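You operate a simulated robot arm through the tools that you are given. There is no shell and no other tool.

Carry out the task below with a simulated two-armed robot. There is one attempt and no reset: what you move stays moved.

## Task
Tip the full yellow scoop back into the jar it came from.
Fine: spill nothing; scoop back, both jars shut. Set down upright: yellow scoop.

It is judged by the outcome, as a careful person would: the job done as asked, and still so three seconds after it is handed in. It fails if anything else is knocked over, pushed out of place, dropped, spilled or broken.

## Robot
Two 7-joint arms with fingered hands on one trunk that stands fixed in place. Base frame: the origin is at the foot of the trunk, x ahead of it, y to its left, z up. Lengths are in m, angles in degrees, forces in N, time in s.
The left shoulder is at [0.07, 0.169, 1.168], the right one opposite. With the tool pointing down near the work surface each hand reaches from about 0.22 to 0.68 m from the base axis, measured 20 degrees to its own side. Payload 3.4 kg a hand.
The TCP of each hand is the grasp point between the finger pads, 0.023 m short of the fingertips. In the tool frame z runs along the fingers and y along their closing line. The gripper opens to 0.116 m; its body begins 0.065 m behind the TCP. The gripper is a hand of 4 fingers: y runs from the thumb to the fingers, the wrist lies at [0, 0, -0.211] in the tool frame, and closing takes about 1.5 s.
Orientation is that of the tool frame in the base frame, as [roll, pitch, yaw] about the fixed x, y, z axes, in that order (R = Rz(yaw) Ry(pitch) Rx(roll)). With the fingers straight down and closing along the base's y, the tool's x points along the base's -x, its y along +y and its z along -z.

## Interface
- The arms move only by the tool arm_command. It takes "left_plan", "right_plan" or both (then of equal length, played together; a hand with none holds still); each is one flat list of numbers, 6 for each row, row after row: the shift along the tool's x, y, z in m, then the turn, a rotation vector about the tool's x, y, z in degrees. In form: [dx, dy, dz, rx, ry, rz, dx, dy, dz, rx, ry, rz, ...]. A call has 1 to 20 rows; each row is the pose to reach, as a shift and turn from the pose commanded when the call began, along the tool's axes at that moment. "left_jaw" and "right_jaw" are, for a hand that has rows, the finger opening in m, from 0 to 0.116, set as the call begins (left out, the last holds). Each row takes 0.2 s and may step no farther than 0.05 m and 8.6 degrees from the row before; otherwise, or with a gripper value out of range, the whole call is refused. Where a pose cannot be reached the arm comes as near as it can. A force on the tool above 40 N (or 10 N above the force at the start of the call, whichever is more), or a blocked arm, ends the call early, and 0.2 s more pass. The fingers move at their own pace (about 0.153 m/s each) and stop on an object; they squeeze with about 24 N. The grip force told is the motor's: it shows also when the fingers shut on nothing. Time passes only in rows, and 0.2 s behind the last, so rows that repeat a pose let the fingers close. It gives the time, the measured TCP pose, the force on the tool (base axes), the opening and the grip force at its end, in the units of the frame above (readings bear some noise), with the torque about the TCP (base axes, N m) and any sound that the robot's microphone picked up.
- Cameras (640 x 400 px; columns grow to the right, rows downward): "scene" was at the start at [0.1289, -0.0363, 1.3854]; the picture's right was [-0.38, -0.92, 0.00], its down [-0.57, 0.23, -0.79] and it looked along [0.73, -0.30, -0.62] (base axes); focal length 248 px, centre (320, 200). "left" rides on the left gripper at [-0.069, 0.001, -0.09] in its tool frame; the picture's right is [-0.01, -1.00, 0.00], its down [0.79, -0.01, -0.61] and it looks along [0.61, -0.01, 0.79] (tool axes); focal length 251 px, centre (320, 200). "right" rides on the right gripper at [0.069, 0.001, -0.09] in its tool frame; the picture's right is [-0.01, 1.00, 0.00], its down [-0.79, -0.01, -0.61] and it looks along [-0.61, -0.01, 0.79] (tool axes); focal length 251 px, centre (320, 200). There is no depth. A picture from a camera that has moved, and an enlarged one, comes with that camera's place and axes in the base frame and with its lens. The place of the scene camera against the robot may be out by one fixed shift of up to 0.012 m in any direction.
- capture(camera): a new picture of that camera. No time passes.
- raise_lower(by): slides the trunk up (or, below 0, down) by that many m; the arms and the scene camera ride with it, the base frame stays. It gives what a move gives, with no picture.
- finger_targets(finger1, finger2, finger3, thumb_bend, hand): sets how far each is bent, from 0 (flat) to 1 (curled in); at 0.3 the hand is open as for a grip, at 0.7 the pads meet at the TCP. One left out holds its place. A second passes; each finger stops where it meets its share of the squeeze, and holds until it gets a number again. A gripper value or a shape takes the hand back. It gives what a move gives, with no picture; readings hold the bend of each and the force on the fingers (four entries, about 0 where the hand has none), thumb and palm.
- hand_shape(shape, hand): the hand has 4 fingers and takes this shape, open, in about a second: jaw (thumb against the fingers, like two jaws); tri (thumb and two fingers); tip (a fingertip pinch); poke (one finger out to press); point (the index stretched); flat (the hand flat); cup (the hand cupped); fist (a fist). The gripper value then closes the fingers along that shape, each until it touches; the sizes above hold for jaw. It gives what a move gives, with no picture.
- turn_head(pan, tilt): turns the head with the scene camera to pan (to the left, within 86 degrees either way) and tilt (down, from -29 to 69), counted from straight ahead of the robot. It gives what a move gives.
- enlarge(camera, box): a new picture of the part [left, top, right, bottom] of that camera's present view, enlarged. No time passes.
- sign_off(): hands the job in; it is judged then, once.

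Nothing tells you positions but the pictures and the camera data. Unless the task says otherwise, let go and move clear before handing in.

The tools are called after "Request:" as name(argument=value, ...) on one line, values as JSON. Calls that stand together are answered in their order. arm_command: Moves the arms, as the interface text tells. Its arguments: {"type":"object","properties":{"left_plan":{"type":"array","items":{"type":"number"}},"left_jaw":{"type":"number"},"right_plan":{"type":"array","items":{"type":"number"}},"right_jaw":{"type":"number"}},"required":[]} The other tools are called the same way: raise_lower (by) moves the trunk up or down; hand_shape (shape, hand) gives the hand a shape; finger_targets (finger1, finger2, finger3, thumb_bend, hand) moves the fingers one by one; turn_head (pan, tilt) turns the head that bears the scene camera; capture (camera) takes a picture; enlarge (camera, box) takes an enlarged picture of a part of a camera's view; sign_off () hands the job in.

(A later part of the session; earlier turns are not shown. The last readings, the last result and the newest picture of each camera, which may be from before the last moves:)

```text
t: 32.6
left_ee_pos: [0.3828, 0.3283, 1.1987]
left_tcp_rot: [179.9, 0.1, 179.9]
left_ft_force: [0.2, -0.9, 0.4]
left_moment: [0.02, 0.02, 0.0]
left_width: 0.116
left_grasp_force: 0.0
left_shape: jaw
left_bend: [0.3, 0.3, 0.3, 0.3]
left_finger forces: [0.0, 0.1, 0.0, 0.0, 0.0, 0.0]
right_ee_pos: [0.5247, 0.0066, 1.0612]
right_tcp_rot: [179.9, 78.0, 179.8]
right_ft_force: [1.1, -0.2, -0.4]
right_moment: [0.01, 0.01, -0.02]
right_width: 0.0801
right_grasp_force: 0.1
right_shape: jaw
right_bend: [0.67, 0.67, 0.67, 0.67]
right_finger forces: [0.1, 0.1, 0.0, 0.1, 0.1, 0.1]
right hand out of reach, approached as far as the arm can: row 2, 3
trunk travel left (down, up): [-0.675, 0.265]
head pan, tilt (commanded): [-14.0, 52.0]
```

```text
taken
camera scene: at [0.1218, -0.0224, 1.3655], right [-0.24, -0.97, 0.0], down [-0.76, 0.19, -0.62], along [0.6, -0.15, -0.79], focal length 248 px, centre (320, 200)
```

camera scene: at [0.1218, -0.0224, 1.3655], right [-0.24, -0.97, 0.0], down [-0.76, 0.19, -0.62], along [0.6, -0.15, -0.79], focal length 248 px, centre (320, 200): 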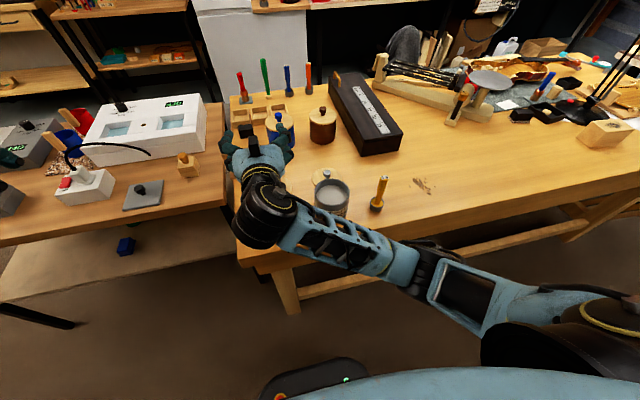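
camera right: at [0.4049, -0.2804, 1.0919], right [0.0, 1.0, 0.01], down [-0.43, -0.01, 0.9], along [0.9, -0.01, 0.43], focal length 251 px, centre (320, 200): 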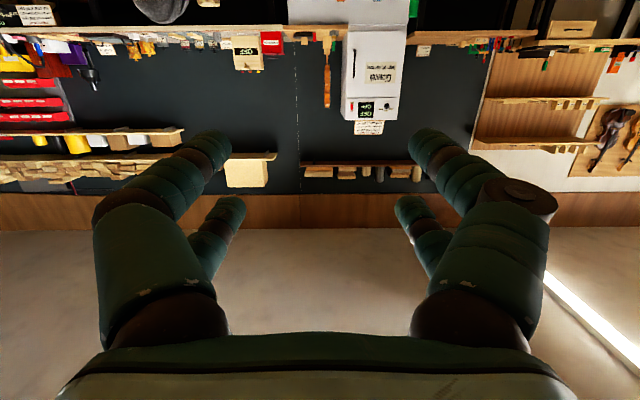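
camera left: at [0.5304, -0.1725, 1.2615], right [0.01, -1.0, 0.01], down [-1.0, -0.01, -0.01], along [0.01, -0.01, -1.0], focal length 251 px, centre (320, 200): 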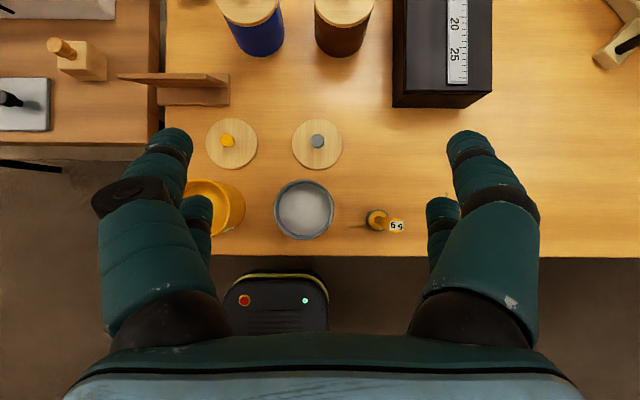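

The pour station is reachable. I'll dry-run the tipping roll about the imagined cup position, with the fingers nearly closed to mimic holding the handle.

Request:
arm_command(right_plan=[0.00064, 0.01005, 0.00014, 1.56, 0, -7.335, 0.00257, 0.01993, 0.00055, 3.12, 0, -14.67, 0.00573, 0.02947, 0.00122, 4.68, 0, -22.005, 0.01009, 0.0385, 0.00215, 6.24, 0, -29.34, 0.01556, 0.04688, 0.00331, 7.8, 0, -36.675, 0.02206, 0.05445, 0.00469, 9.36, 0, -44.01, 0.02946, 0.06109, 0.00627, 10.92, 0, -51.345, 0.03765, 0.06668, 0.00801, 12.48, 0, -58.68, 0.04649, 0.07114, 0.00989, 14.04, 0, -66.015, 0.05582, 0.07438, 0.01187, 15.6, 0, -73.35, 0.06548, 0.07634, 0.01393, 17.16, 0, -80.685, 0.07531, 0.077, 0.01602, 18.72, 0, -88.02, 0.08513, 0.07634, 0.01811, 20.28, 0, -95.355, 0.0948, 0.07438, 0.02016, 21.84, 0, -102.69, 0.10413, 0.07114, 0.02215, 23.4, 0, -110.025, 0.11296, 0.06668, 0.02402, 24.96, 0, -117.36, 0.11296, 0.06668, 0.02402, 24.96, 0, -117.36], right_jaw=0.025)

Request:
capture(camera="scene")

Request:
enlarge(camera="scene", box=[190, 110, 390, 250])

Request:
capture(camera="right")

```text
t: 36.2
left_ee_pos: [0.3841, 0.3296, 1.1984]
left_tcp_rot: [-180.0, 0.0, -180.0]
left_ft_force: [-0.1, 0.0, -0.3]
left_moment: [0.0, 0.01, -0.03]
left_width: 0.1161
left_grasp_force: 0.0
left_shape: jaw
left_bend: [0.3, 0.3, 0.3, 0.3]
left_finger forces: [0.1, 0.0, 0.1, 0.0, 0.1, 0.0]
right_ee_pos: [0.5234, 0.0708, 0.9466]
right_tcp_rot: [-83.1, -29.4, -104.0]
right_ft_force: [-0.8, 0.5, 0.1]
right_moment: [0.0, -0.04, 0.01]
right_width: 0.0256
right_grasp_force: 0.0
right_shape: jaw
right_bend: [0.73, 0.73, 0.73, 0.77]
right_finger forces: [0.0, 0.1, 0.0, 0.0, 0.0, 0.0]
trunk travel left (down, up): [-0.675, 0.265]
head pan, tilt (commanded): [-14.0, 52.0]
```

```text
taken
camera scene: at [0.1218, -0.0212, 1.3655], right [-0.24, -0.97, 0.0], down [-0.76, 0.19, -0.62], along [0.6, -0.15, -0.79], focal length 248 px, centre (320, 200)
```

scene: 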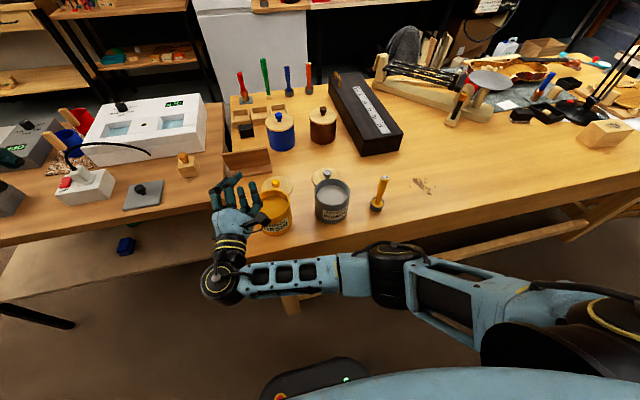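

```text
2.86 times, centred on (290, 180) of scene
camera zoom: at [0.1218, -0.0212, 1.3655], right [-0.24, -0.97, 0.0], down [-0.76, 0.19, -0.62], along [0.6, -0.15, -0.79], focal length 710 px, centre (406, 257)
```

zoom: 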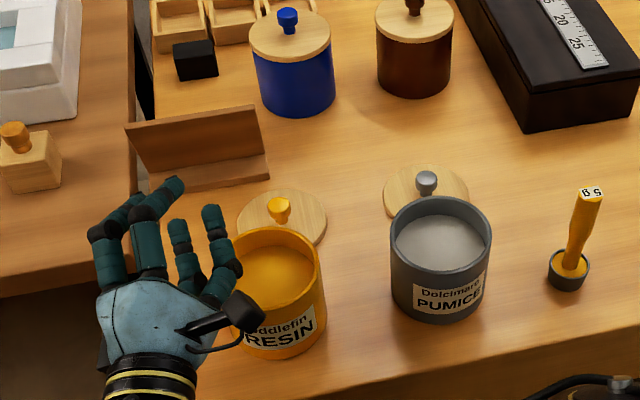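

```text
taken
camera right: at [0.4219, 0.0302, 0.9705], right [0.0, -0.49, -0.87], down [-0.43, 0.79, -0.45], along [0.9, 0.37, -0.21], focal length 251 px, centre (320, 200)
```

right: 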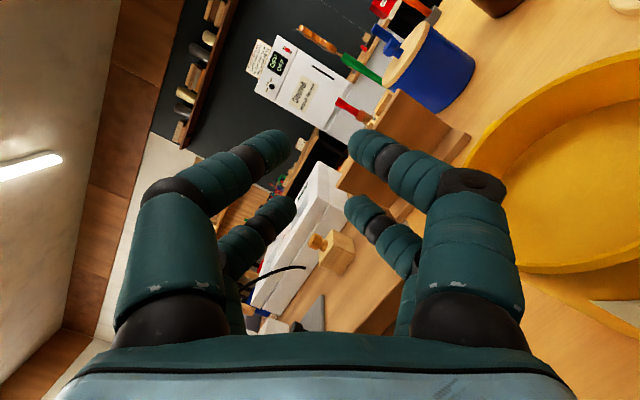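

The dry run works: I can keep the cup low until about 100° of tip, then raise it for the last part so the knuckles clear the jar. I'll roll back up and return toward the scoop.

Request:
arm_command(right_plan=[0.00684, -0.00462, 0.00146, -1.56, 0, 7.335, 0.01369, -0.00924, 0.00291, -3.12, 0, 14.67, 0.02053, -0.01386, 0.00437, -4.68, 0, 22.005, 0.02738, -0.01848, 0.00583, -6.24, 0, 29.34, 0.03422, -0.02309, 0.00728, -7.8, 0, 36.675, 0.04106, -0.02771, 0.00874, -9.36, 0, 44.01, 0.04791, -0.03233, 0.01019, -10.92, 0, 51.345, 0.05475, -0.03695, 0.01165, -12.48, 0, 58.68, 0.06159, -0.04157, 0.01311, -14.04, 0, 66.015, 0.06844, -0.04619, 0.01456, -15.6, 0, 73.35, 0.07528, -0.05081, 0.01602, -17.16, 0, 80.685, 0.08213, -0.05543, 0.01748, -18.72, 0, 88.02, 0.08897, -0.06004, 0.01893, -20.28, 0, 95.355, 0.09581, -0.06466, 0.02039, -21.84, 0, 102.69, 0.10266, -0.06928, 0.02184, -23.4, 0, 110.025, 0.1095, -0.0739, 0.0233, -24.96, 0, 117.36, 0.1095, -0.0739, 0.0233, -24.96, 0, 117.36])

```text
t: 39.8
left_ee_pos: [0.3833, 0.33, 1.1987]
left_tcp_rot: [180.0, 0.0, 180.0]
left_ft_force: [-0.4, 0.4, 0.1]
left_moment: [-0.02, -0.01, 0.0]
left_width: 0.1161
left_grasp_force: 0.0
left_shape: jaw
left_bend: [0.3, 0.3, 0.3, 0.3]
left_finger forces: [0.1, 0.0, 0.1, 0.0, 0.0, 0.0]
right_ee_pos: [0.5257, 0.0065, 1.0644]
right_tcp_rot: [-174.7, 78.4, -175.3]
right_ft_force: [0.7, 0.8, 1.3]
right_moment: [-0.03, -0.03, 0.0]
right_width: 0.0255
right_grasp_force: 0.0
right_shape: jaw
right_bend: [0.73, 0.73, 0.73, 0.77]
right_finger forces: [0.1, 0.0, 0.0, 0.0, 0.1, 0.1]
trunk travel left (down, up): [-0.675, 0.265]
head pan, tilt (commanded): [-14.0, 52.0]
```

I'll swing the empty hand back toward the scoop, yawing to 40° on the way.

Request:
arm_command(right_plan=[0.0008, -0.0258, 0.0009, -4.9, 0, -1.0, 0.0016, -0.0516, 0.0019, -9.8, 0, -2.0, 0.0024, -0.0774, 0.0028, -14.7, 0, -3.0, 0.0032, -0.1032, 0.0038, -19.6, 0, -4.0, 0.004, -0.129, 0.0047, -24.5, 0, -5.0, 0.0048, -0.1548, 0.0056, -29.4, 0, -6.0, 0.0056, -0.1806, 0.0066, -34.3, 0, -7.0, 0.0064, -0.2064, 0.0075, -39.2, 0, -8.0, 0.0064, -0.2064, 0.0075, -39.2, 0, -8.0], right_jaw=0.08)

Request:
capture(camera="right")

```text
t: 41.8
left_ee_pos: [0.3824, 0.3307, 1.1975]
left_tcp_rot: [180.0, 0.0, 180.0]
left_ft_force: [-0.4, -0.1, 1.1]
left_moment: [0.01, 0.0, -0.06]
left_width: 0.1159
left_grasp_force: 0.2
left_shape: jaw
left_bend: [0.3, 0.3, 0.3, 0.3]
left_finger forces: [0.1, 0.1, 0.1, 0.1, 0.1, 0.0]
right_ee_pos: [0.5281, -0.1936, 1.0581]
right_tcp_rot: [179.0, 78.2, -141.2]
right_ft_force: [-0.1, 0.2, 0.2]
right_moment: [0.01, 0.03, -0.03]
right_width: 0.0799
right_grasp_force: 0.0
right_shape: jaw
right_bend: [0.67, 0.67, 0.67, 0.67]
right_finger forces: [0.0, 0.1, 0.1, 0.1, 0.1, 0.0]
trunk travel left (down, up): [-0.675, 0.265]
head pan, tilt (commanded): [-14.0, 52.0]
```

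```text
taken
camera right: at [0.4496, -0.2571, 1.0088], right [-0.64, 0.77, 0.01], down [-0.32, -0.28, 0.9], along [0.7, 0.57, 0.43], focal length 251 px, centre (320, 200)
```

right: 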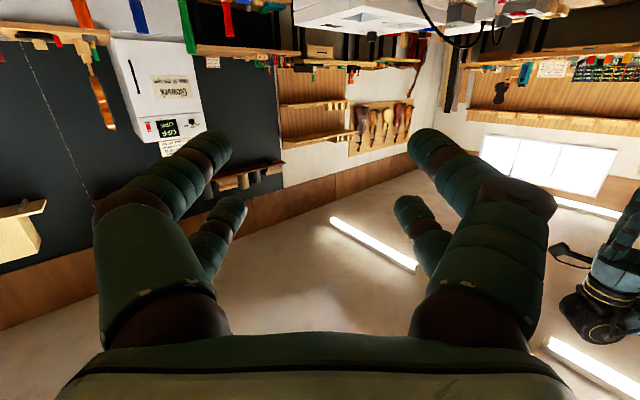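

Next I'll move to directly above the scoop handle at z≈1.0.

Request:
arm_command(right_plan=[0.0145, -0.0095, -0.0126, 0, 0, 0, 0.0289, -0.0189, -0.0252, 0, 0, 0, 0.0434, -0.0284, -0.0379, 0, 0, 0, 0.0578, -0.0378, -0.0505, 0, 0, 0, 0.0723, -0.0473, -0.0631, 0, 0, 0, 0.0723, -0.0473, -0.0631, 0, 0, 0])

Request:
capture(camera="scene")

Request:
enlarge(camera="scene", box=[330, 110, 490, 230])

```text
t: 43.2
left_ee_pos: [0.3836, 0.3286, 1.1984]
left_tcp_rot: [180.0, 0.0, 180.0]
left_ft_force: [0.0, -0.5, 0.2]
left_moment: [0.0, 0.0, 0.04]
left_width: 0.116
left_grasp_force: 0.1
left_shape: jaw
left_bend: [0.3, 0.3, 0.3, 0.3]
left_finger forces: [0.1, 0.1, 0.1, 0.0, 0.1, 0.1]
right_ee_pos: [0.5003, -0.2803, 0.9961]
right_tcp_rot: [178.6, 78.0, -141.5]
right_ft_force: [-0.3, -0.1, 0.1]
right_moment: [0.01, 0.03, 0.0]
right_width: 0.0796
right_grasp_force: 0.0
right_shape: jaw
right_bend: [0.67, 0.67, 0.67, 0.67]
right_finger forces: [0.0, 0.0, 0.1, 0.0, 0.1, 0.1]
right hand out of reach, approached as far as the arm can: row 2
trunk travel left (down, up): [-0.675, 0.265]
head pan, tilt (commanded): [-14.0, 52.0]
```

```text
taken
camera scene: at [0.1218, -0.0216, 1.3655], right [-0.24, -0.97, 0.0], down [-0.76, 0.19, -0.62], along [0.6, -0.15, -0.79], focal length 248 px, centre (320, 200)
```

scene: 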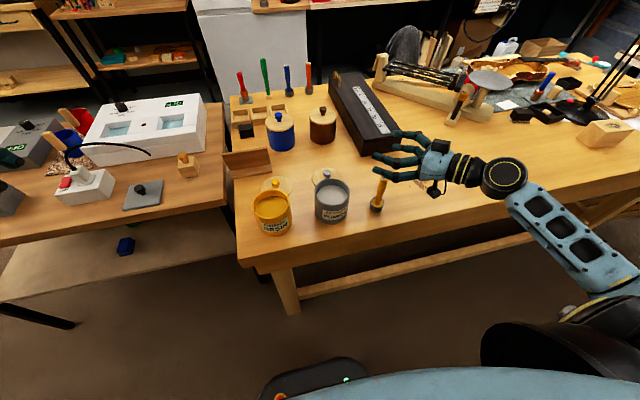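

```text
3.33 times, centred on (410, 170) of scene
camera zoom: at [0.1218, -0.0216, 1.3655], right [-0.24, -0.97, 0.0], down [-0.76, 0.19, -0.62], along [0.6, -0.15, -0.79], focal length 828 px, centre (20, 300)
```

zoom: 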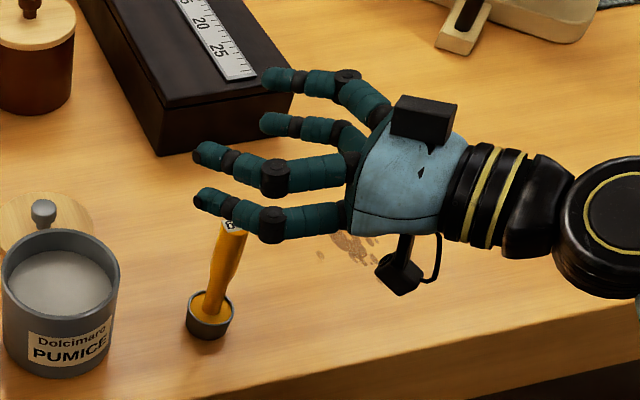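

The hand is centred above the handle. I'll descend part-way to z≈0.93 and check alignment from the wrist camera.

Request:
arm_command(right_plan=[0.0162, 0, 0.0034, 0, 0, 0, 0.0323, 0, 0.0069, 0, 0, 0, 0.0485, 0, 0.0103, 0, 0, 0, 0.0646, 0, 0.0137, 0, 0, 0, 0.0646, 0, 0.0137, 0, 0, 0])

Request:
capture(camera="right")

Request:
enlarge(camera="scene", box=[330, 130, 490, 230])

```text
t: 44.4
left_ee_pos: [0.3824, 0.3289, 1.1978]
left_tcp_rot: [-180.0, 0.0, 179.9]
left_ft_force: [0.5, 0.1, 0.0]
left_moment: [0.02, 0.01, 0.02]
left_width: 0.1157
left_grasp_force: 0.1
left_shape: jaw
left_bend: [0.3, 0.3, 0.3, 0.3]
left_finger forces: [0.0, 0.0, 0.0, 0.0, 0.0, 0.1]
right_ee_pos: [0.4989, -0.2799, 0.931]
right_tcp_rot: [178.5, 78.1, -141.5]
right_ft_force: [-0.1, -0.3, -0.1]
right_moment: [0.03, 0.01, 0.02]
right_width: 0.0798
right_grasp_force: 0.0
right_shape: jaw
right_bend: [0.67, 0.67, 0.67, 0.67]
right_finger forces: [0.0, 0.1, 0.0, 0.1, 0.1, 0.0]
trunk travel left (down, up): [-0.675, 0.265]
head pan, tilt (commanded): [-14.0, 52.0]
```

```text
taken
camera right: at [0.4217, -0.3447, 0.8843], right [-0.64, 0.77, 0.01], down [-0.32, -0.29, 0.9], along [0.7, 0.57, 0.43], focal length 251 px, centre (320, 200)
```

right: 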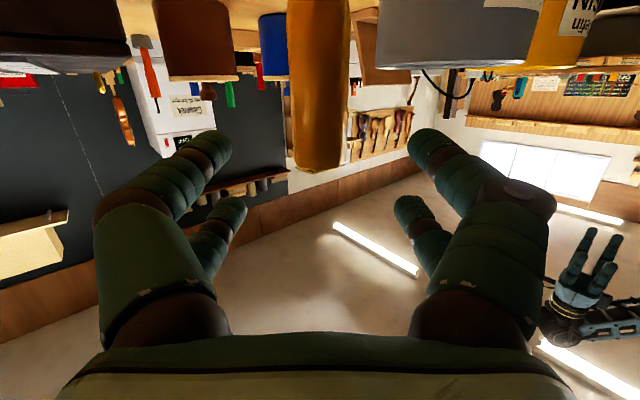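

```text
4.00 times, centred on (410, 180) of scene
camera zoom: at [0.1217, -0.0216, 1.3655], right [-0.24, -0.97, 0.0], down [-0.76, 0.19, -0.62], along [0.6, -0.15, -0.79], focal length 994 px, centre (-40, 280)
```

zoom: 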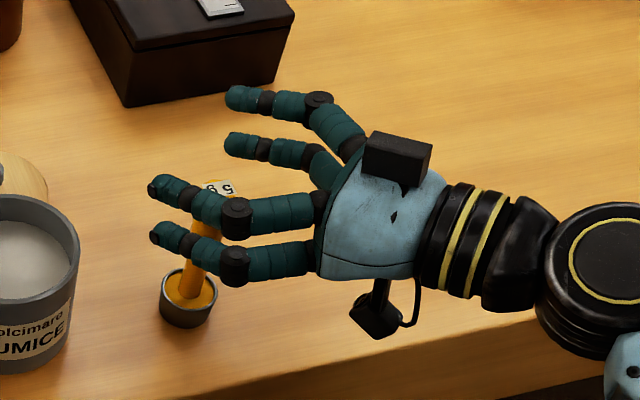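

The handle is centred between the finger pairs. I'll descend to grip height (z≈0.89) and recheck.

Request:
arm_command(right_plan=[0.0134, 0, 0.0038, 0, 0, 0, 0.0267, 0, 0.0077, 0, 0, 0, 0.0401, 0, 0.0115, 0, 0, 0, 0.0401, 0, 0.0115, 0, 0, 0])

Request:
capture(camera="right")

Request:
enlarge(camera="scene", box=[330, 130, 490, 230])

```text
t: 45.4
left_ee_pos: [0.3835, 0.3288, 1.1986]
left_tcp_rot: [180.0, 0.0, 179.9]
left_ft_force: [0.8, -0.1, -0.4]
left_moment: [0.01, 0.04, -0.01]
left_width: 0.1158
left_grasp_force: 0.1
left_shape: jaw
left_bend: [0.3, 0.3, 0.3, 0.3]
left_finger forces: [0.1, 0.0, 0.0, 0.0, 0.0, 0.0]
right_ee_pos: [0.5046, -0.278, 0.8919]
right_tcp_rot: [178.8, 78.0, -141.4]
right_ft_force: [0.9, -0.2, 0.0]
right_moment: [0.0, -0.01, -0.02]
right_width: 0.0799
right_grasp_force: 0.1
right_shape: jaw
right_bend: [0.67, 0.67, 0.67, 0.67]
right_finger forces: [0.1, 0.0, 0.0, 0.0, 0.1, 0.0]
trunk travel left (down, up): [-0.675, 0.265]
head pan, tilt (commanded): [-14.0, 52.0]
```

```text
taken
camera right: at [0.4246, -0.3422, 0.844], right [-0.64, 0.77, 0.01], down [-0.32, -0.28, 0.9], along [0.7, 0.57, 0.43], focal length 251 px, centre (320, 200)
```

right: 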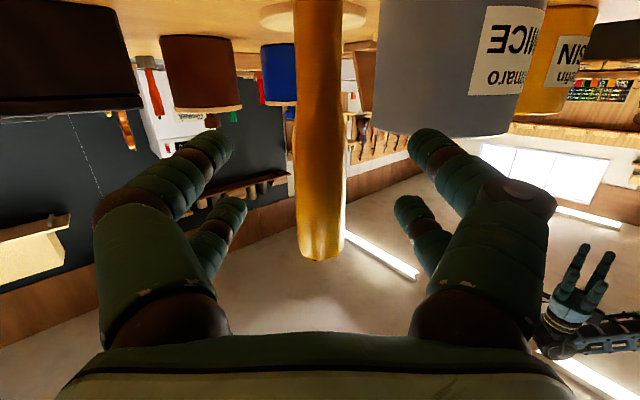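

```text
4.00 times, centred on (410, 180) of scene
camera zoom: at [0.1218, -0.0215, 1.3655], right [-0.24, -0.97, 0.0], down [-0.76, 0.19, -0.62], along [0.6, -0.15, -0.79], focal length 994 px, centre (-40, 280)
```

zoom: 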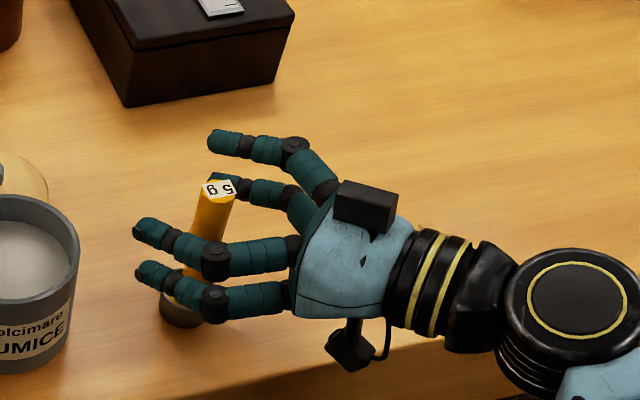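

The handle is centred (columns 296–347 around 320). I'll close on it while holding still.

Request:
arm_command(right_plan=[0, 0, 0, 0, 0, 0, 0, 0, 0, 0, 0, 0, 0, 0, 0, 0, 0, 0, 0, 0, 0, 0, 0, 0, 0, 0, 0, 0, 0, 0, 0, 0, 0, 0, 0, 0, 0, 0, 0, 0, 0, 0, 0, 0, 0, 0, 0, 0], right_jaw=0.005)

Request:
capture(camera="right")

Request:
enlarge(camera="scene", box=[330, 130, 490, 230])

```text
t: 47.2
left_ee_pos: [0.3837, 0.3302, 1.1982]
left_tcp_rot: [-180.0, 0.0, 179.9]
left_ft_force: [-0.1, -0.6, 0.5]
left_moment: [-0.01, 0.0, 0.03]
left_width: 0.1158
left_grasp_force: 0.0
left_shape: jaw
left_bend: [0.3, 0.3, 0.3, 0.3]
left_finger forces: [0.1, 0.1, 0.0, 0.1, 0.1, 0.0]
right_ee_pos: [0.5025, -0.2765, 0.8919]
right_tcp_rot: [178.7, 78.1, -141.4]
right_ft_force: [0.4, 0.0, 0.3]
right_moment: [-0.01, 0.01, 0.01]
right_width: 0.0056
right_grasp_force: 0.1
right_shape: jaw
right_bend: [0.71, 0.71, 0.71, 0.72]
right_finger forces: [0.2, 0.0, 0.0, 0.0, 0.1, 0.0]
trunk travel left (down, up): [-0.675, 0.265]
head pan, tilt (commanded): [-14.0, 52.0]
```

```text
taken
camera right: at [0.4246, -0.3422, 0.8441], right [-0.64, 0.77, 0.01], down [-0.32, -0.28, 0.9], along [0.7, 0.57, 0.43], focal length 251 px, centre (320, 200)
```

right: 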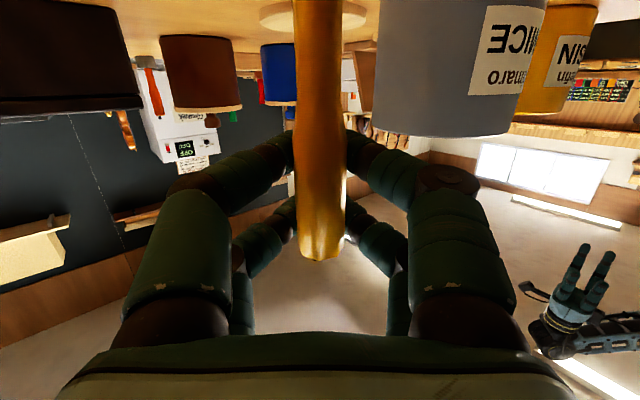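

```text
4.00 times, centred on (410, 180) of scene
camera zoom: at [0.1218, -0.0215, 1.3655], right [-0.24, -0.97, 0.0], down [-0.76, 0.19, -0.62], along [0.6, -0.15, -0.79], focal length 994 px, centre (-40, 280)
```

zoom: 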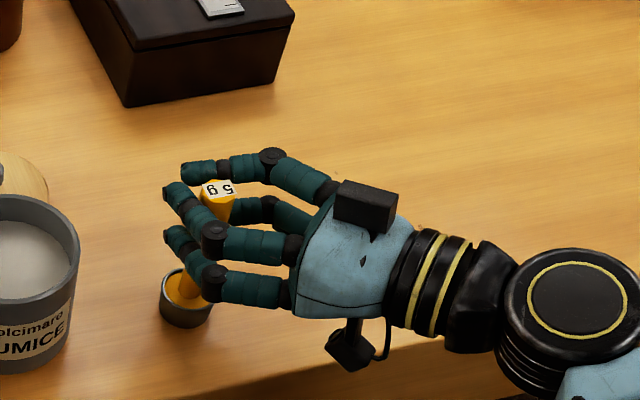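

The width reads 0.0056 m with almost no grip force, so the fingers have looped around the handle without touching it. I'll look closely before doing anything else.

Request:
enlarge(camera="right", box=[220, 80, 420, 280])

Request:
enlarge(camera="scene", box=[360, 160, 424, 220])

```text
2.00 times, centred on (320, 180) of right
camera zoom: at [0.4246, -0.3422, 0.8441], right [-0.64, 0.77, 0.01], down [-0.32, -0.28, 0.9], along [0.7, 0.57, 0.43], focal length 503 px, centre (320, 240)
```

zoom: 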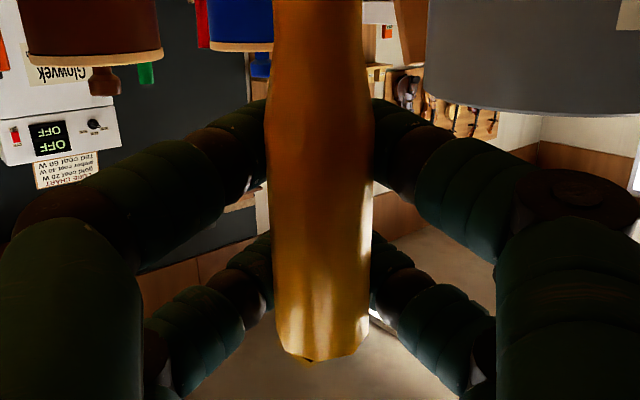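

```text
6.67 times, centred on (392, 190) of scene
camera zoom: at [0.1218, -0.0215, 1.3655], right [-0.24, -0.97, 0.0], down [-0.76, 0.19, -0.62], along [0.6, -0.15, -0.79], focal length 1657 px, centre (-160, 267)
```

zoom: 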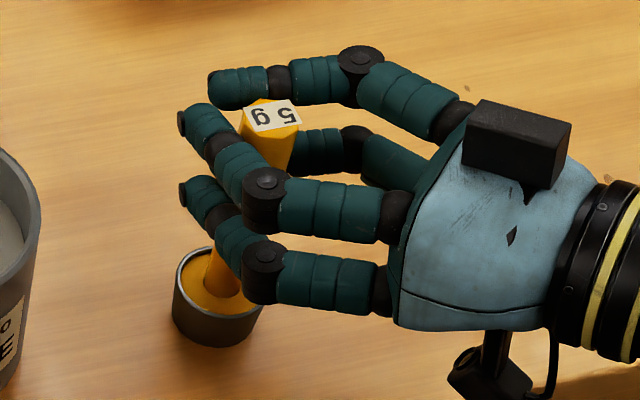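

The handle sits about 1 cm on the palm side of the pads. I'll reopen, back the hand off along its own axis by 12 mm, and close again.

Request:
arm_command(right_plan=[0, 0, 0, 0, 0, 0, 0, 0, 0, 0, 0, 0, 0, 0, 0, 0, 0, 0, 0, 0, 0, 0, 0, 0, 0, 0, 0, 0, 0, 0], right_jaw=0.08)

Request:
arm_command(right_plan=[0, 0, -0.006, 0, 0, 0, 0, 0, -0.012, 0, 0, 0, 0, 0, -0.012, 0, 0, 0])

Request:
capture(camera="right")

Request:
enlarge(camera="scene", box=[360, 160, 424, 220])

```text
t: 48.4
left_ee_pos: [0.3819, 0.3291, 1.1986]
left_tcp_rot: [-180.0, 0.1, 180.0]
left_ft_force: [1.1, -0.1, 0.1]
left_moment: [0.0, -0.01, 0.03]
left_width: 0.1158
left_grasp_force: 0.0
left_shape: jaw
left_bend: [0.3, 0.3, 0.3, 0.3]
left_finger forces: [0.0, 0.1, 0.0, 0.1, 0.0, 0.0]
right_ee_pos: [0.5027, -0.2786, 0.8936]
right_tcp_rot: [178.7, 78.0, -141.4]
right_ft_force: [-0.1, 0.6, 0.5]
right_moment: [0.0, 0.02, 0.01]
right_width: 0.0797
right_grasp_force: 0.1
right_shape: jaw
right_bend: [0.68, 0.68, 0.68, 0.67]
right_finger forces: [0.0, 0.1, 0.1, 0.0, 0.1, 0.0]
trunk travel left (down, up): [-0.675, 0.265]
head pan, tilt (commanded): [-14.0, 52.0]
```

```text
t: 49.2
left_ee_pos: [0.3832, 0.329, 1.1991]
left_tcp_rot: [180.0, 0.0, 179.9]
left_ft_force: [0.2, -0.9, 0.4]
left_moment: [0.0, -0.01, 0.04]
left_width: 0.116
left_grasp_force: 0.1
left_shape: jaw
left_bend: [0.3, 0.3, 0.3, 0.3]
left_finger forces: [0.0, 0.0, 0.0, 0.0, 0.0, 0.0]
right_ee_pos: [0.4922, -0.2851, 0.8945]
right_tcp_rot: [178.6, 78.1, -141.6]
right_ft_force: [0.3, -0.3, -0.9]
right_moment: [0.01, -0.02, -0.01]
right_width: 0.0796
right_grasp_force: 0.1
right_shape: jaw
right_bend: [0.68, 0.68, 0.68, 0.67]
right_finger forces: [0.1, 0.0, 0.0, 0.0, 0.1, 0.1]
trunk travel left (down, up): [-0.675, 0.265]
head pan, tilt (commanded): [-14.0, 52.0]
```

```text
taken
camera right: at [0.4151, -0.3494, 0.8472], right [-0.64, 0.77, 0.01], down [-0.32, -0.29, 0.9], along [0.7, 0.57, 0.43], focal length 251 px, centre (320, 200)
```

right: 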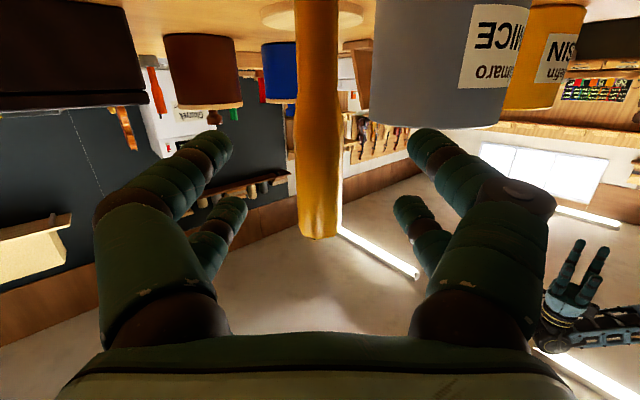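

```text
6.67 times, centred on (392, 190) of scene
camera zoom: at [0.1219, -0.0215, 1.3655], right [-0.24, -0.97, 0.0], down [-0.76, 0.19, -0.62], along [0.6, -0.15, -0.79], focal length 1657 px, centre (-160, 267)
```

zoom: 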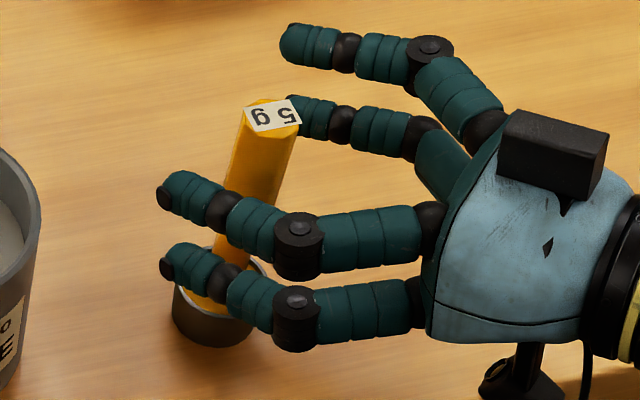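

The handle is now at the pad position. I'll close again.

Request:
arm_command(right_plan=[0, 0, 0, 0, 0, 0, 0, 0, 0, 0, 0, 0, 0, 0, 0, 0, 0, 0, 0, 0, 0, 0, 0, 0, 0, 0, 0, 0, 0, 0, 0, 0, 0, 0, 0, 0, 0, 0, 0, 0, 0, 0, 0, 0, 0, 0, 0, 0], right_jaw=0.0)

Request:
capture(camera="right")

Request:
enlarge(camera="scene", box=[360, 160, 424, 220])

```text
t: 51.0
left_ee_pos: [0.3833, 0.3298, 1.1982]
left_tcp_rot: [-180.0, 0.0, -180.0]
left_ft_force: [0.2, 0.5, 0.2]
left_moment: [0.0, 0.03, -0.02]
left_width: 0.116
left_grasp_force: 0.1
left_shape: jaw
left_bend: [0.3, 0.3, 0.3, 0.3]
left_finger forces: [0.1, 0.0, 0.1, 0.0, 0.0, 0.0]
right_ee_pos: [0.4926, -0.285, 0.8941]
right_tcp_rot: [178.7, 78.2, -141.4]
right_ft_force: [-0.4, -0.4, 1.4]
right_moment: [-0.01, 0.04, -0.02]
right_width: 0.0107
right_grasp_force: 24.5
right_shape: jaw
right_bend: [0.73, 0.72, 0.72, 0.75]
right_finger forces: [20.6, 18.6, 18.2, 0.1, 19.3, 0.1]
trunk travel left (down, up): [-0.675, 0.265]
head pan, tilt (commanded): [-14.0, 52.0]
```

```text
taken
camera right: at [0.415, -0.3494, 0.8473], right [-0.64, 0.77, 0.01], down [-0.32, -0.28, 0.9], along [0.7, 0.57, 0.43], focal length 251 px, centre (320, 200)
```

right: 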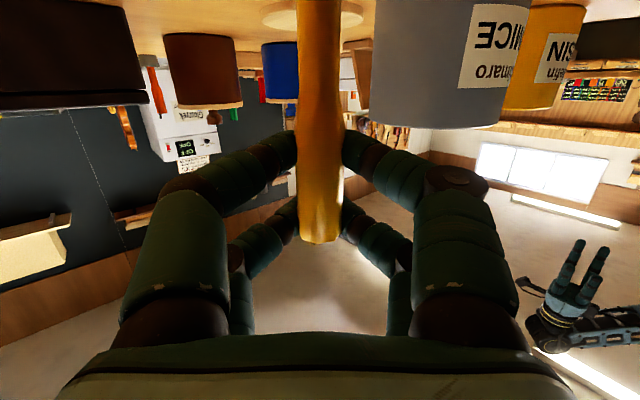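

```text
6.67 times, centred on (392, 190) of scene
camera zoom: at [0.1216, -0.0214, 1.3656], right [-0.24, -0.97, 0.0], down [-0.76, 0.19, -0.62], along [0.6, -0.15, -0.79], focal length 1657 px, centre (-160, 267)
```

zoom: 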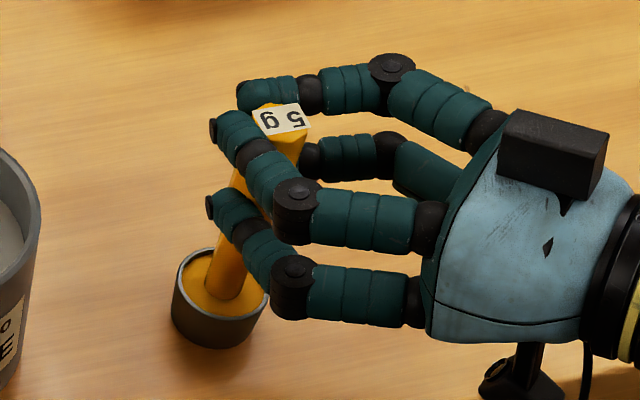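

The grip is firm (24.5 N, all fingers loaded) and the scoop hasn't shifted. I'll lift slowly by 2 cm and check.

Request:
arm_command(right_plan=[-0.0029, 0, -0.0006, 0, 0, 0, -0.0078, 0, -0.0016, 0, 0, 0, -0.0137, 0, -0.0029, 0, 0, 0, -0.0186, 0, -0.0039, 0, 0, 0, -0.0206, 0, -0.0043, 0, 0, 0, -0.0206, 0, -0.0043, 0, 0, 0])

Request:
enlarge(camera="scene", box=[350, 150, 434, 220])

Request:
capture(camera="right")

```text
t: 52.4
left_ee_pos: [0.3826, 0.3283, 1.1984]
left_tcp_rot: [-180.0, -0.1, 180.0]
left_ft_force: [0.1, 0.2, 0.6]
left_moment: [-0.01, -0.03, 0.0]
left_width: 0.116
left_grasp_force: 0.1
left_shape: jaw
left_bend: [0.3, 0.3, 0.3, 0.3]
left_finger forces: [0.1, 0.0, 0.1, 0.0, 0.1, 0.1]
right_ee_pos: [0.4919, -0.2833, 0.915]
right_tcp_rot: [178.5, 78.1, -141.4]
right_ft_force: [0.4, -0.7, -1.4]
right_moment: [0.0, 0.05, -0.01]
right_width: 0.0109
right_grasp_force: 24.1
right_shape: jaw
right_bend: [0.73, 0.72, 0.72, 0.75]
right_finger forces: [20.6, 18.3, 18.1, 0.0, 19.6, 0.1]
trunk travel left (down, up): [-0.675, 0.265]
head pan, tilt (commanded): [-14.0, 52.0]
```

```text
5.71 times, centred on (392, 185) of scene
camera zoom: at [0.122, -0.0216, 1.3655], right [-0.24, -0.97, 0.0], down [-0.76, 0.19, -0.62], along [0.6, -0.15, -0.79], focal length 1420 px, centre (-91, 286)
```

zoom: 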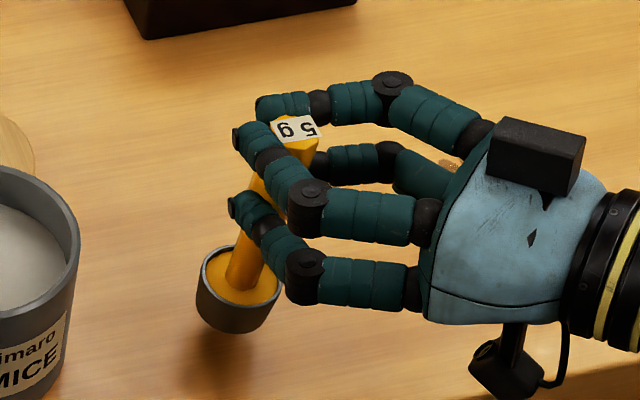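

```text
taken
camera right: at [0.4142, -0.3483, 0.8675], right [-0.64, 0.77, 0.01], down [-0.32, -0.29, 0.9], along [0.7, 0.57, 0.43], focal length 251 px, centre (320, 200)
```

right: 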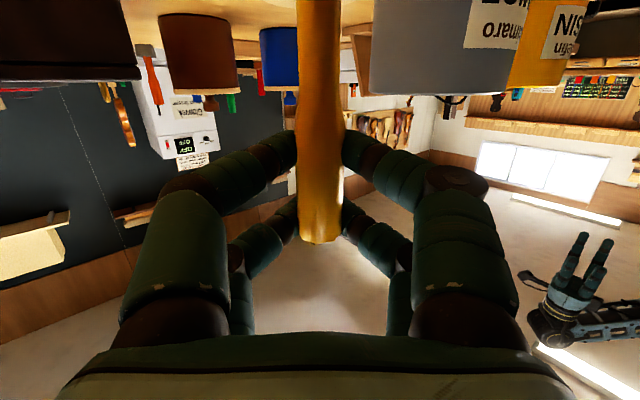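

The scoop is lifted level with the powder still in it. I'll raise it smoothly to carrying height (TCP z≈1.04, cup above the jar rims).

Request:
arm_command(right_plan=[-0.0029, 0, -0.0006, 0, 0, 0, -0.0088, 0, -0.0018, 0, 0, 0, -0.0176, 0, -0.0037, 0, 0, 0, -0.0284, 0, -0.0059, 0, 0, 0, -0.0401, 0, -0.0084, 0, 0, 0, -0.0519, 0, -0.0108, 0, 0, 0, -0.0636, 0, -0.0133, 0, 0, 0, -0.0754, 0, -0.0157, 0, 0, 0, -0.0871, 0, -0.0182, 0, 0, 0, -0.0989, 0, -0.0207, 0, 0, 0, -0.1087, 0, -0.0227, 0, 0, 0, -0.1165, 0, -0.0243, 0, 0, 0, -0.1214, 0, -0.0254, 0, 0, 0, -0.1234, 0, -0.0258, 0, 0, 0])

Request:
capture(camera="scene")

```text
t: 55.4
left_ee_pos: [0.3828, 0.3292, 1.1985]
left_tcp_rot: [-179.9, 0.1, -180.0]
left_ft_force: [-1.0, -0.1, -0.7]
left_moment: [0.01, -0.01, -0.04]
left_width: 0.1159
left_grasp_force: 0.0
left_shape: jaw
left_bend: [0.3, 0.3, 0.3, 0.3]
left_finger forces: [0.1, 0.0, 0.0, 0.0, 0.0, 0.1]
right_ee_pos: [0.4936, -0.2852, 1.0429]
right_tcp_rot: [178.6, 78.1, -141.3]
right_ft_force: [-0.7, 0.8, -0.7]
right_moment: [0.03, -0.04, 0.01]
right_width: 0.0107
right_grasp_force: 24.2
right_shape: jaw
right_bend: [0.73, 0.72, 0.72, 0.75]
right_finger forces: [20.7, 18.0, 18.1, 0.0, 19.6, 0.1]
trunk travel left (down, up): [-0.675, 0.265]
head pan, tilt (commanded): [-14.0, 52.0]
```

```text
taken
camera scene: at [0.122, -0.0216, 1.3655], right [-0.24, -0.97, 0.0], down [-0.76, 0.19, -0.62], along [0.6, -0.15, -0.79], focal length 248 px, centre (320, 200)
```

scene: 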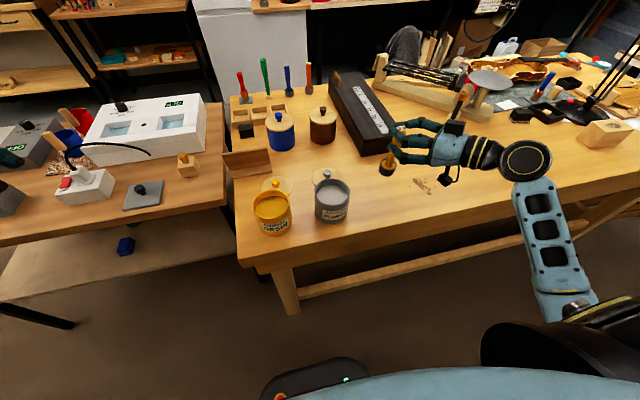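

Carry step 1: I'll move slowly forward and left with the scoop upright, keeping the same heading.

Request:
arm_command(right_plan=[-0.0005, 0.0014, 0.0025, 0, 0, 0, -0.0016, 0.0041, 0.0075, 0, 0, 0, -0.0029, 0.0078, 0.0142, 0, 0, 0, -0.0047, 0.0124, 0.0225, 0, 0, 0, -0.0066, 0.0175, 0.0317, 0, 0, 0, -0.0087, 0.0231, 0.0418, 0, 0, 0, -0.0107, 0.0286, 0.0518, 0, 0, 0, -0.0126, 0.0337, 0.061, 0, 0, 0, -0.0144, 0.0383, 0.0693, 0, 0, 0, -0.0157, 0.042, 0.076, 0, 0, 0, -0.0168, 0.0447, 0.081, 0, 0, 0, -0.0173, 0.0461, 0.0835, 0, 0, 0, -0.0173, 0.0461, 0.0835, 0, 0, 0])

Request:
enlarge(camera="scene", box=[300, 60, 500, 220])

```text
t: 58.2
left_ee_pos: [0.3837, 0.3291, 1.1975]
left_tcp_rot: [179.9, 0.0, 180.0]
left_ft_force: [-1.0, -0.5, -0.1]
left_moment: [0.0, -0.05, -0.03]
left_width: 0.1158
left_grasp_force: 0.1
left_shape: jaw
left_bend: [0.3, 0.3, 0.3, 0.3]
left_finger forces: [0.0, 0.0, 0.0, 0.0, 0.0, 0.0]
right_ee_pos: [0.5297, -0.1947, 1.0417]
right_tcp_rot: [178.6, 78.2, -141.5]
right_ft_force: [0.6, -1.2, -1.0]
right_moment: [-0.02, 0.03, 0.01]
right_width: 0.0106
right_grasp_force: 24.4
right_shape: jaw
right_bend: [0.73, 0.73, 0.72, 0.75]
right_finger forces: [20.3, 17.3, 17.9, 0.1, 19.4, 0.1]
trunk travel left (down, up): [-0.675, 0.265]
head pan, tilt (commanded): [-14.0, 52.0]
```

```text
2.50 times, centred on (400, 140) of scene
camera zoom: at [0.122, -0.0215, 1.3655], right [-0.24, -0.97, 0.0], down [-0.76, 0.19, -0.62], along [0.6, -0.15, -0.79], focal length 621 px, centre (120, 350)
```

zoom: 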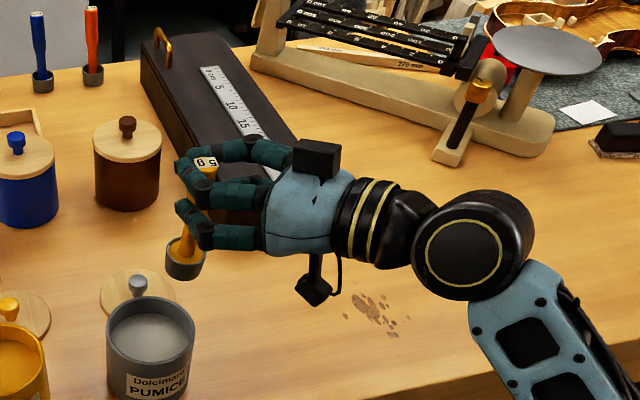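

No problems so far. Carry step 2: a smooth glide to above the yellow jar, turning the heading to straight ahead about the vertical so the cup stays level.

Request:
arm_command(right_plan=[-0.0002, 0.0013, 0.0009, 0.31, 0, 0.07, -0.0007, 0.005, 0.0033, 1.2, 0, 0.25, -0.0014, 0.0109, 0.0071, 2.61, -0.01, 0.54, -0.0025, 0.0186, 0.0122, 4.45, -0.02, 0.93, -0.0037, 0.0279, 0.0183, 6.67, -0.03, 1.39, -0.0051, 0.0385, 0.0252, 9.2, -0.04, 1.92, -0.0066, 0.0501, 0.0328, 11.97, -0.05, 2.5, -0.0083, 0.0624, 0.0409, 14.91, -0.06, 3.11, -0.0099, 0.0751, 0.0492, 17.94, -0.07, 3.75, -0.0117, 0.0879, 0.0576, 21.02, -0.09, 4.39, -0.0133, 0.1006, 0.0659, 24.05, -0.1, 5.03, -0.015, 0.1129, 0.074, 26.99, -0.11, 5.64, -0.0165, 0.1245, 0.0816, 29.76, -0.12, 6.22, -0.0179, 0.1351, 0.0885, 32.29, -0.13, 6.75, -0.0191, 0.1444, 0.0946, 34.51, -0.14, 7.21, -0.0202, 0.1521, 0.0997, 36.35, -0.15, 7.6, -0.0209, 0.158, 0.1035, 37.76, -0.16, 7.89, -0.0214, 0.1617, 0.1059, 38.65, -0.16, 8.07, -0.0216, 0.163, 0.1068, 38.96, -0.16, 8.14, -0.0216, 0.163, 0.1068, 38.96, -0.16, 8.14])

Request:
capture(camera="scene")

Request:
enlarge(camera="scene", box=[200, 110, 360, 250])

Request:
capture(camera="right")

```text
t: 62.4
left_ee_pos: [0.382, 0.33, 1.1988]
left_tcp_rot: [-180.0, 0.0, 179.9]
left_ft_force: [-0.7, 1.0, 0.2]
left_moment: [0.02, -0.01, -0.02]
left_width: 0.1159
left_grasp_force: 0.0
left_shape: jaw
left_bend: [0.3, 0.3, 0.3, 0.3]
left_finger forces: [0.0, 0.0, 0.0, 0.1, 0.1, 0.1]
right_ee_pos: [0.5085, 0.0007, 1.0408]
right_tcp_rot: [179.0, 78.1, 179.0]
right_ft_force: [0.2, 0.2, -0.9]
right_moment: [-0.01, -0.03, -0.01]
right_width: 0.0094
right_grasp_force: 23.6
right_shape: jaw
right_bend: [0.73, 0.73, 0.73, 0.75]
right_finger forces: [19.4, 0.0, 0.1, 0.1, 18.5, 0.0]
trunk travel left (down, up): [-0.675, 0.265]
head pan, tilt (commanded): [-14.0, 52.0]
```

```text
taken
camera scene: at [0.122, -0.0214, 1.3655], right [-0.24, -0.97, 0.0], down [-0.76, 0.19, -0.62], along [0.6, -0.15, -0.79], focal length 248 px, centre (320, 200)
```

scene: 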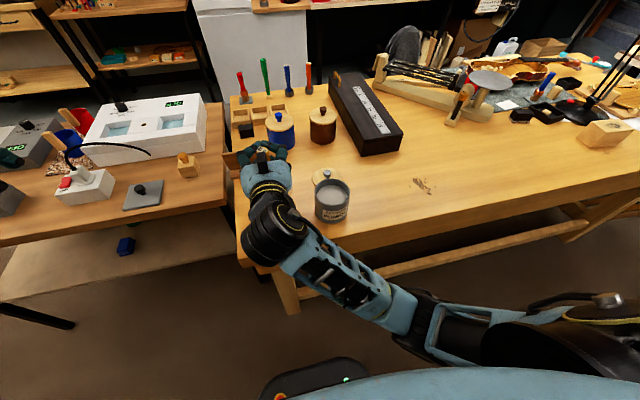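

```text
2.86 times, centred on (280, 180) of scene
camera zoom: at [0.122, -0.0214, 1.3655], right [-0.24, -0.97, 0.0], down [-0.76, 0.19, -0.62], along [0.6, -0.15, -0.79], focal length 710 px, centre (434, 257)
```

zoom: 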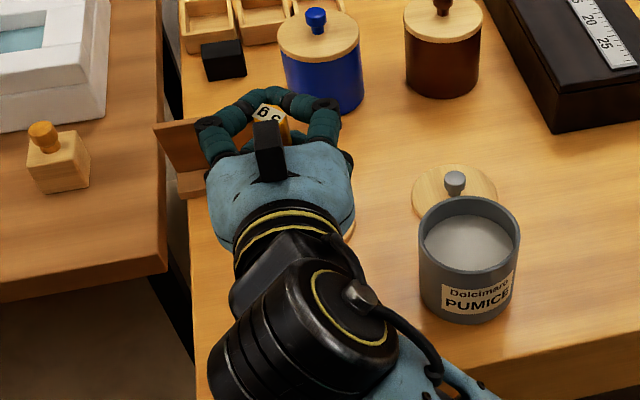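

```text
taken
camera right: at [0.4066, 0.0017, 0.9934], right [0.0, 1.0, 0.01], down [-0.43, -0.01, 0.9], along [0.9, -0.01, 0.43], focal length 251 px, centre (320, 200)
```

right: 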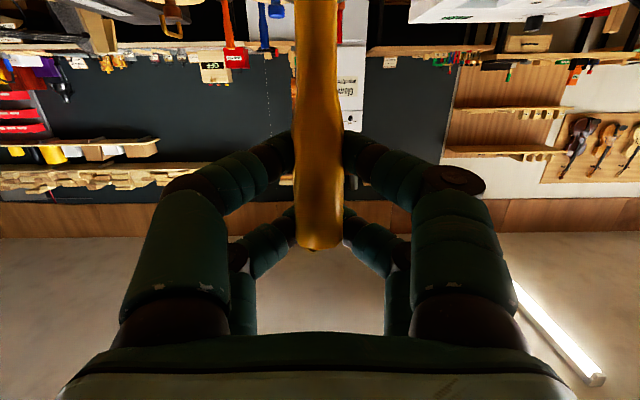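

Two of the fingers now read no load, so the handle may have shifted slightly in the grip. I'll check whether it's still moving before going any further.

Request:
arm_command(right_plan=[0, 0, 0, 0, 0, 0, 0, 0, 0, 0, 0, 0])

Request:
enlarge(camera="right", box=[220, 80, 420, 280])

Request:
enlarge(camera="scene", box=[240, 125, 304, 175])

```text
t: 63.0
left_ee_pos: [0.3833, 0.3298, 1.199]
left_tcp_rot: [-179.9, -0.1, -180.0]
left_ft_force: [0.7, -0.3, -0.2]
left_moment: [-0.04, 0.0, 0.01]
left_width: 0.116
left_grasp_force: 0.1
left_shape: jaw
left_bend: [0.3, 0.3, 0.3, 0.3]
left_finger forces: [0.0, 0.0, 0.1, 0.1, 0.1, 0.0]
right_ee_pos: [0.5082, 0.0009, 1.0405]
right_tcp_rot: [178.9, 78.1, 179.1]
right_ft_force: [-0.1, -0.6, -2.0]
right_moment: [-0.02, 0.01, 0.01]
right_width: 0.0094
right_grasp_force: 24.1
right_shape: jaw
right_bend: [0.73, 0.73, 0.73, 0.75]
right_finger forces: [19.6, 0.0, 0.1, 0.0, 18.5, 0.0]
trunk travel left (down, up): [-0.675, 0.265]
head pan, tilt (commanded): [-14.0, 52.0]
```

```text
2.00 times, centred on (320, 180) of right
camera zoom: at [0.4066, 0.0016, 0.9933], right [0.0, 1.0, 0.01], down [-0.43, -0.01, 0.9], along [0.9, -0.01, 0.43], focal length 503 px, centre (320, 240)
```

zoom: 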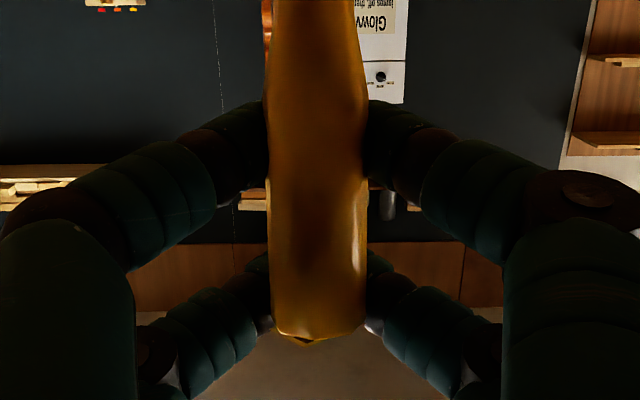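

```text
8.00 times, centred on (272, 150) of scene
camera zoom: at [0.122, -0.0214, 1.3655], right [-0.24, -0.97, 0.0], down [-0.76, 0.19, -0.62], along [0.6, -0.15, -0.79], focal length 1988 px, centre (704, 600)
```

zoom: 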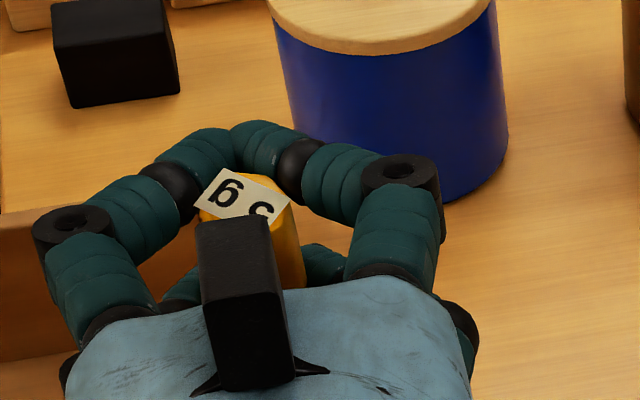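

The scoop is stable (readings unchanged), but I want to confirm the cup's position over the jar before tipping. I'll bring the left wrist camera around to view from the left, staying well clear.

Request:
arm_command(left_plan=[-0.0078, -0.0053, 0.008, 4.62, -4.62, 4.62, -0.0156, -0.0107, 0.016, 9.24, -9.24, 9.24, -0.0234, -0.016, 0.024, 13.86, -13.86, 13.86, -0.0312, -0.0213, 0.032, 18.48, -18.48, 18.48, -0.039, -0.0267, 0.04, 23.1, -23.1, 23.1, -0.0468, -0.032, 0.048, 27.72, -27.72, 27.72, -0.0546, -0.0373, 0.056, 32.34, -32.34, 32.34, -0.0624, -0.0427, 0.064, 36.96, -36.96, 36.96, -0.0702, -0.048, 0.072, 41.58, -41.58, 41.58, -0.078, -0.0533, 0.08, 46.2, -46.2, 46.2, -0.0858, -0.0587, 0.088, 50.82, -50.82, 50.82, -0.0936, -0.064, 0.096, 55.44, -55.44, 55.44, -0.1014, -0.0693, 0.104, 60.06, -60.06, 60.06, -0.1092, -0.0747, 0.112, 64.68, -64.68, 64.68, -0.117, -0.08, 0.12, 69.3, -69.3, 69.3, -0.117, -0.08, 0.12, 69.3, -69.3, 69.3])

Request:
capture(camera="left")

Request:
capture(camera="scene")

```text
t: 66.4
left_ee_pos: [0.4993, 0.2503, 1.0766]
left_tcp_rot: [42.4, 90.0, -47.7]
left_ft_force: [0.6, -0.7, -0.1]
left_moment: [0.02, 0.01, 0.0]
left_width: 0.1157
left_grasp_force: 0.1
left_shape: jaw
left_bend: [0.3, 0.3, 0.3, 0.3]
left_finger forces: [0.0, 0.0, 0.0, 0.0, 0.1, 0.1]
right_ee_pos: [0.5069, 0.0007, 1.0417]
right_tcp_rot: [178.9, 78.2, 179.1]
right_ft_force: [-0.4, 0.0, -0.5]
right_moment: [0.02, 0.04, 0.02]
right_width: 0.0089
right_grasp_force: 23.7
right_shape: jaw
right_bend: [0.73, 0.73, 0.73, 0.75]
right_finger forces: [19.6, 0.0, 0.0, 0.1, 18.5, 0.0]
trunk travel left (down, up): [-0.675, 0.265]
head pan, tilt (commanded): [-14.0, 52.0]
```

```text
taken
camera left: at [0.4996, 0.3393, 1.144], right [-1.0, 0.0, 0.01], down [-0.01, 0.61, -0.8], along [-0.01, -0.8, -0.61], focal length 251 px, centre (320, 200)
```

left: 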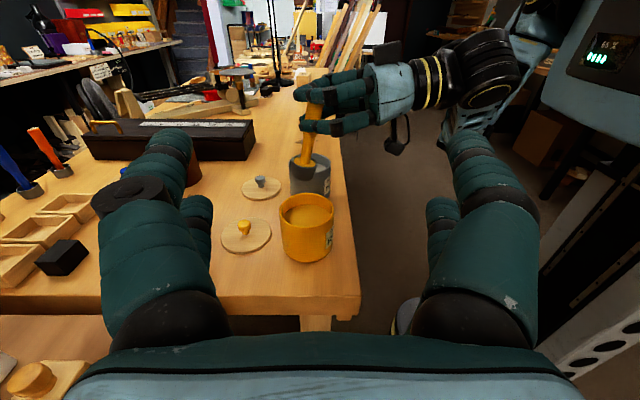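

```text
taken
camera scene: at [0.1209, -0.0212, 1.3656], right [-0.24, -0.97, 0.0], down [-0.76, 0.19, -0.62], along [0.6, -0.15, -0.79], focal length 248 px, centre (320, 200)
```

scene: 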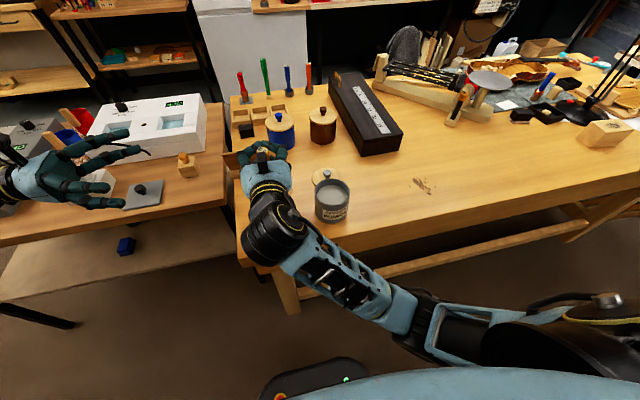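

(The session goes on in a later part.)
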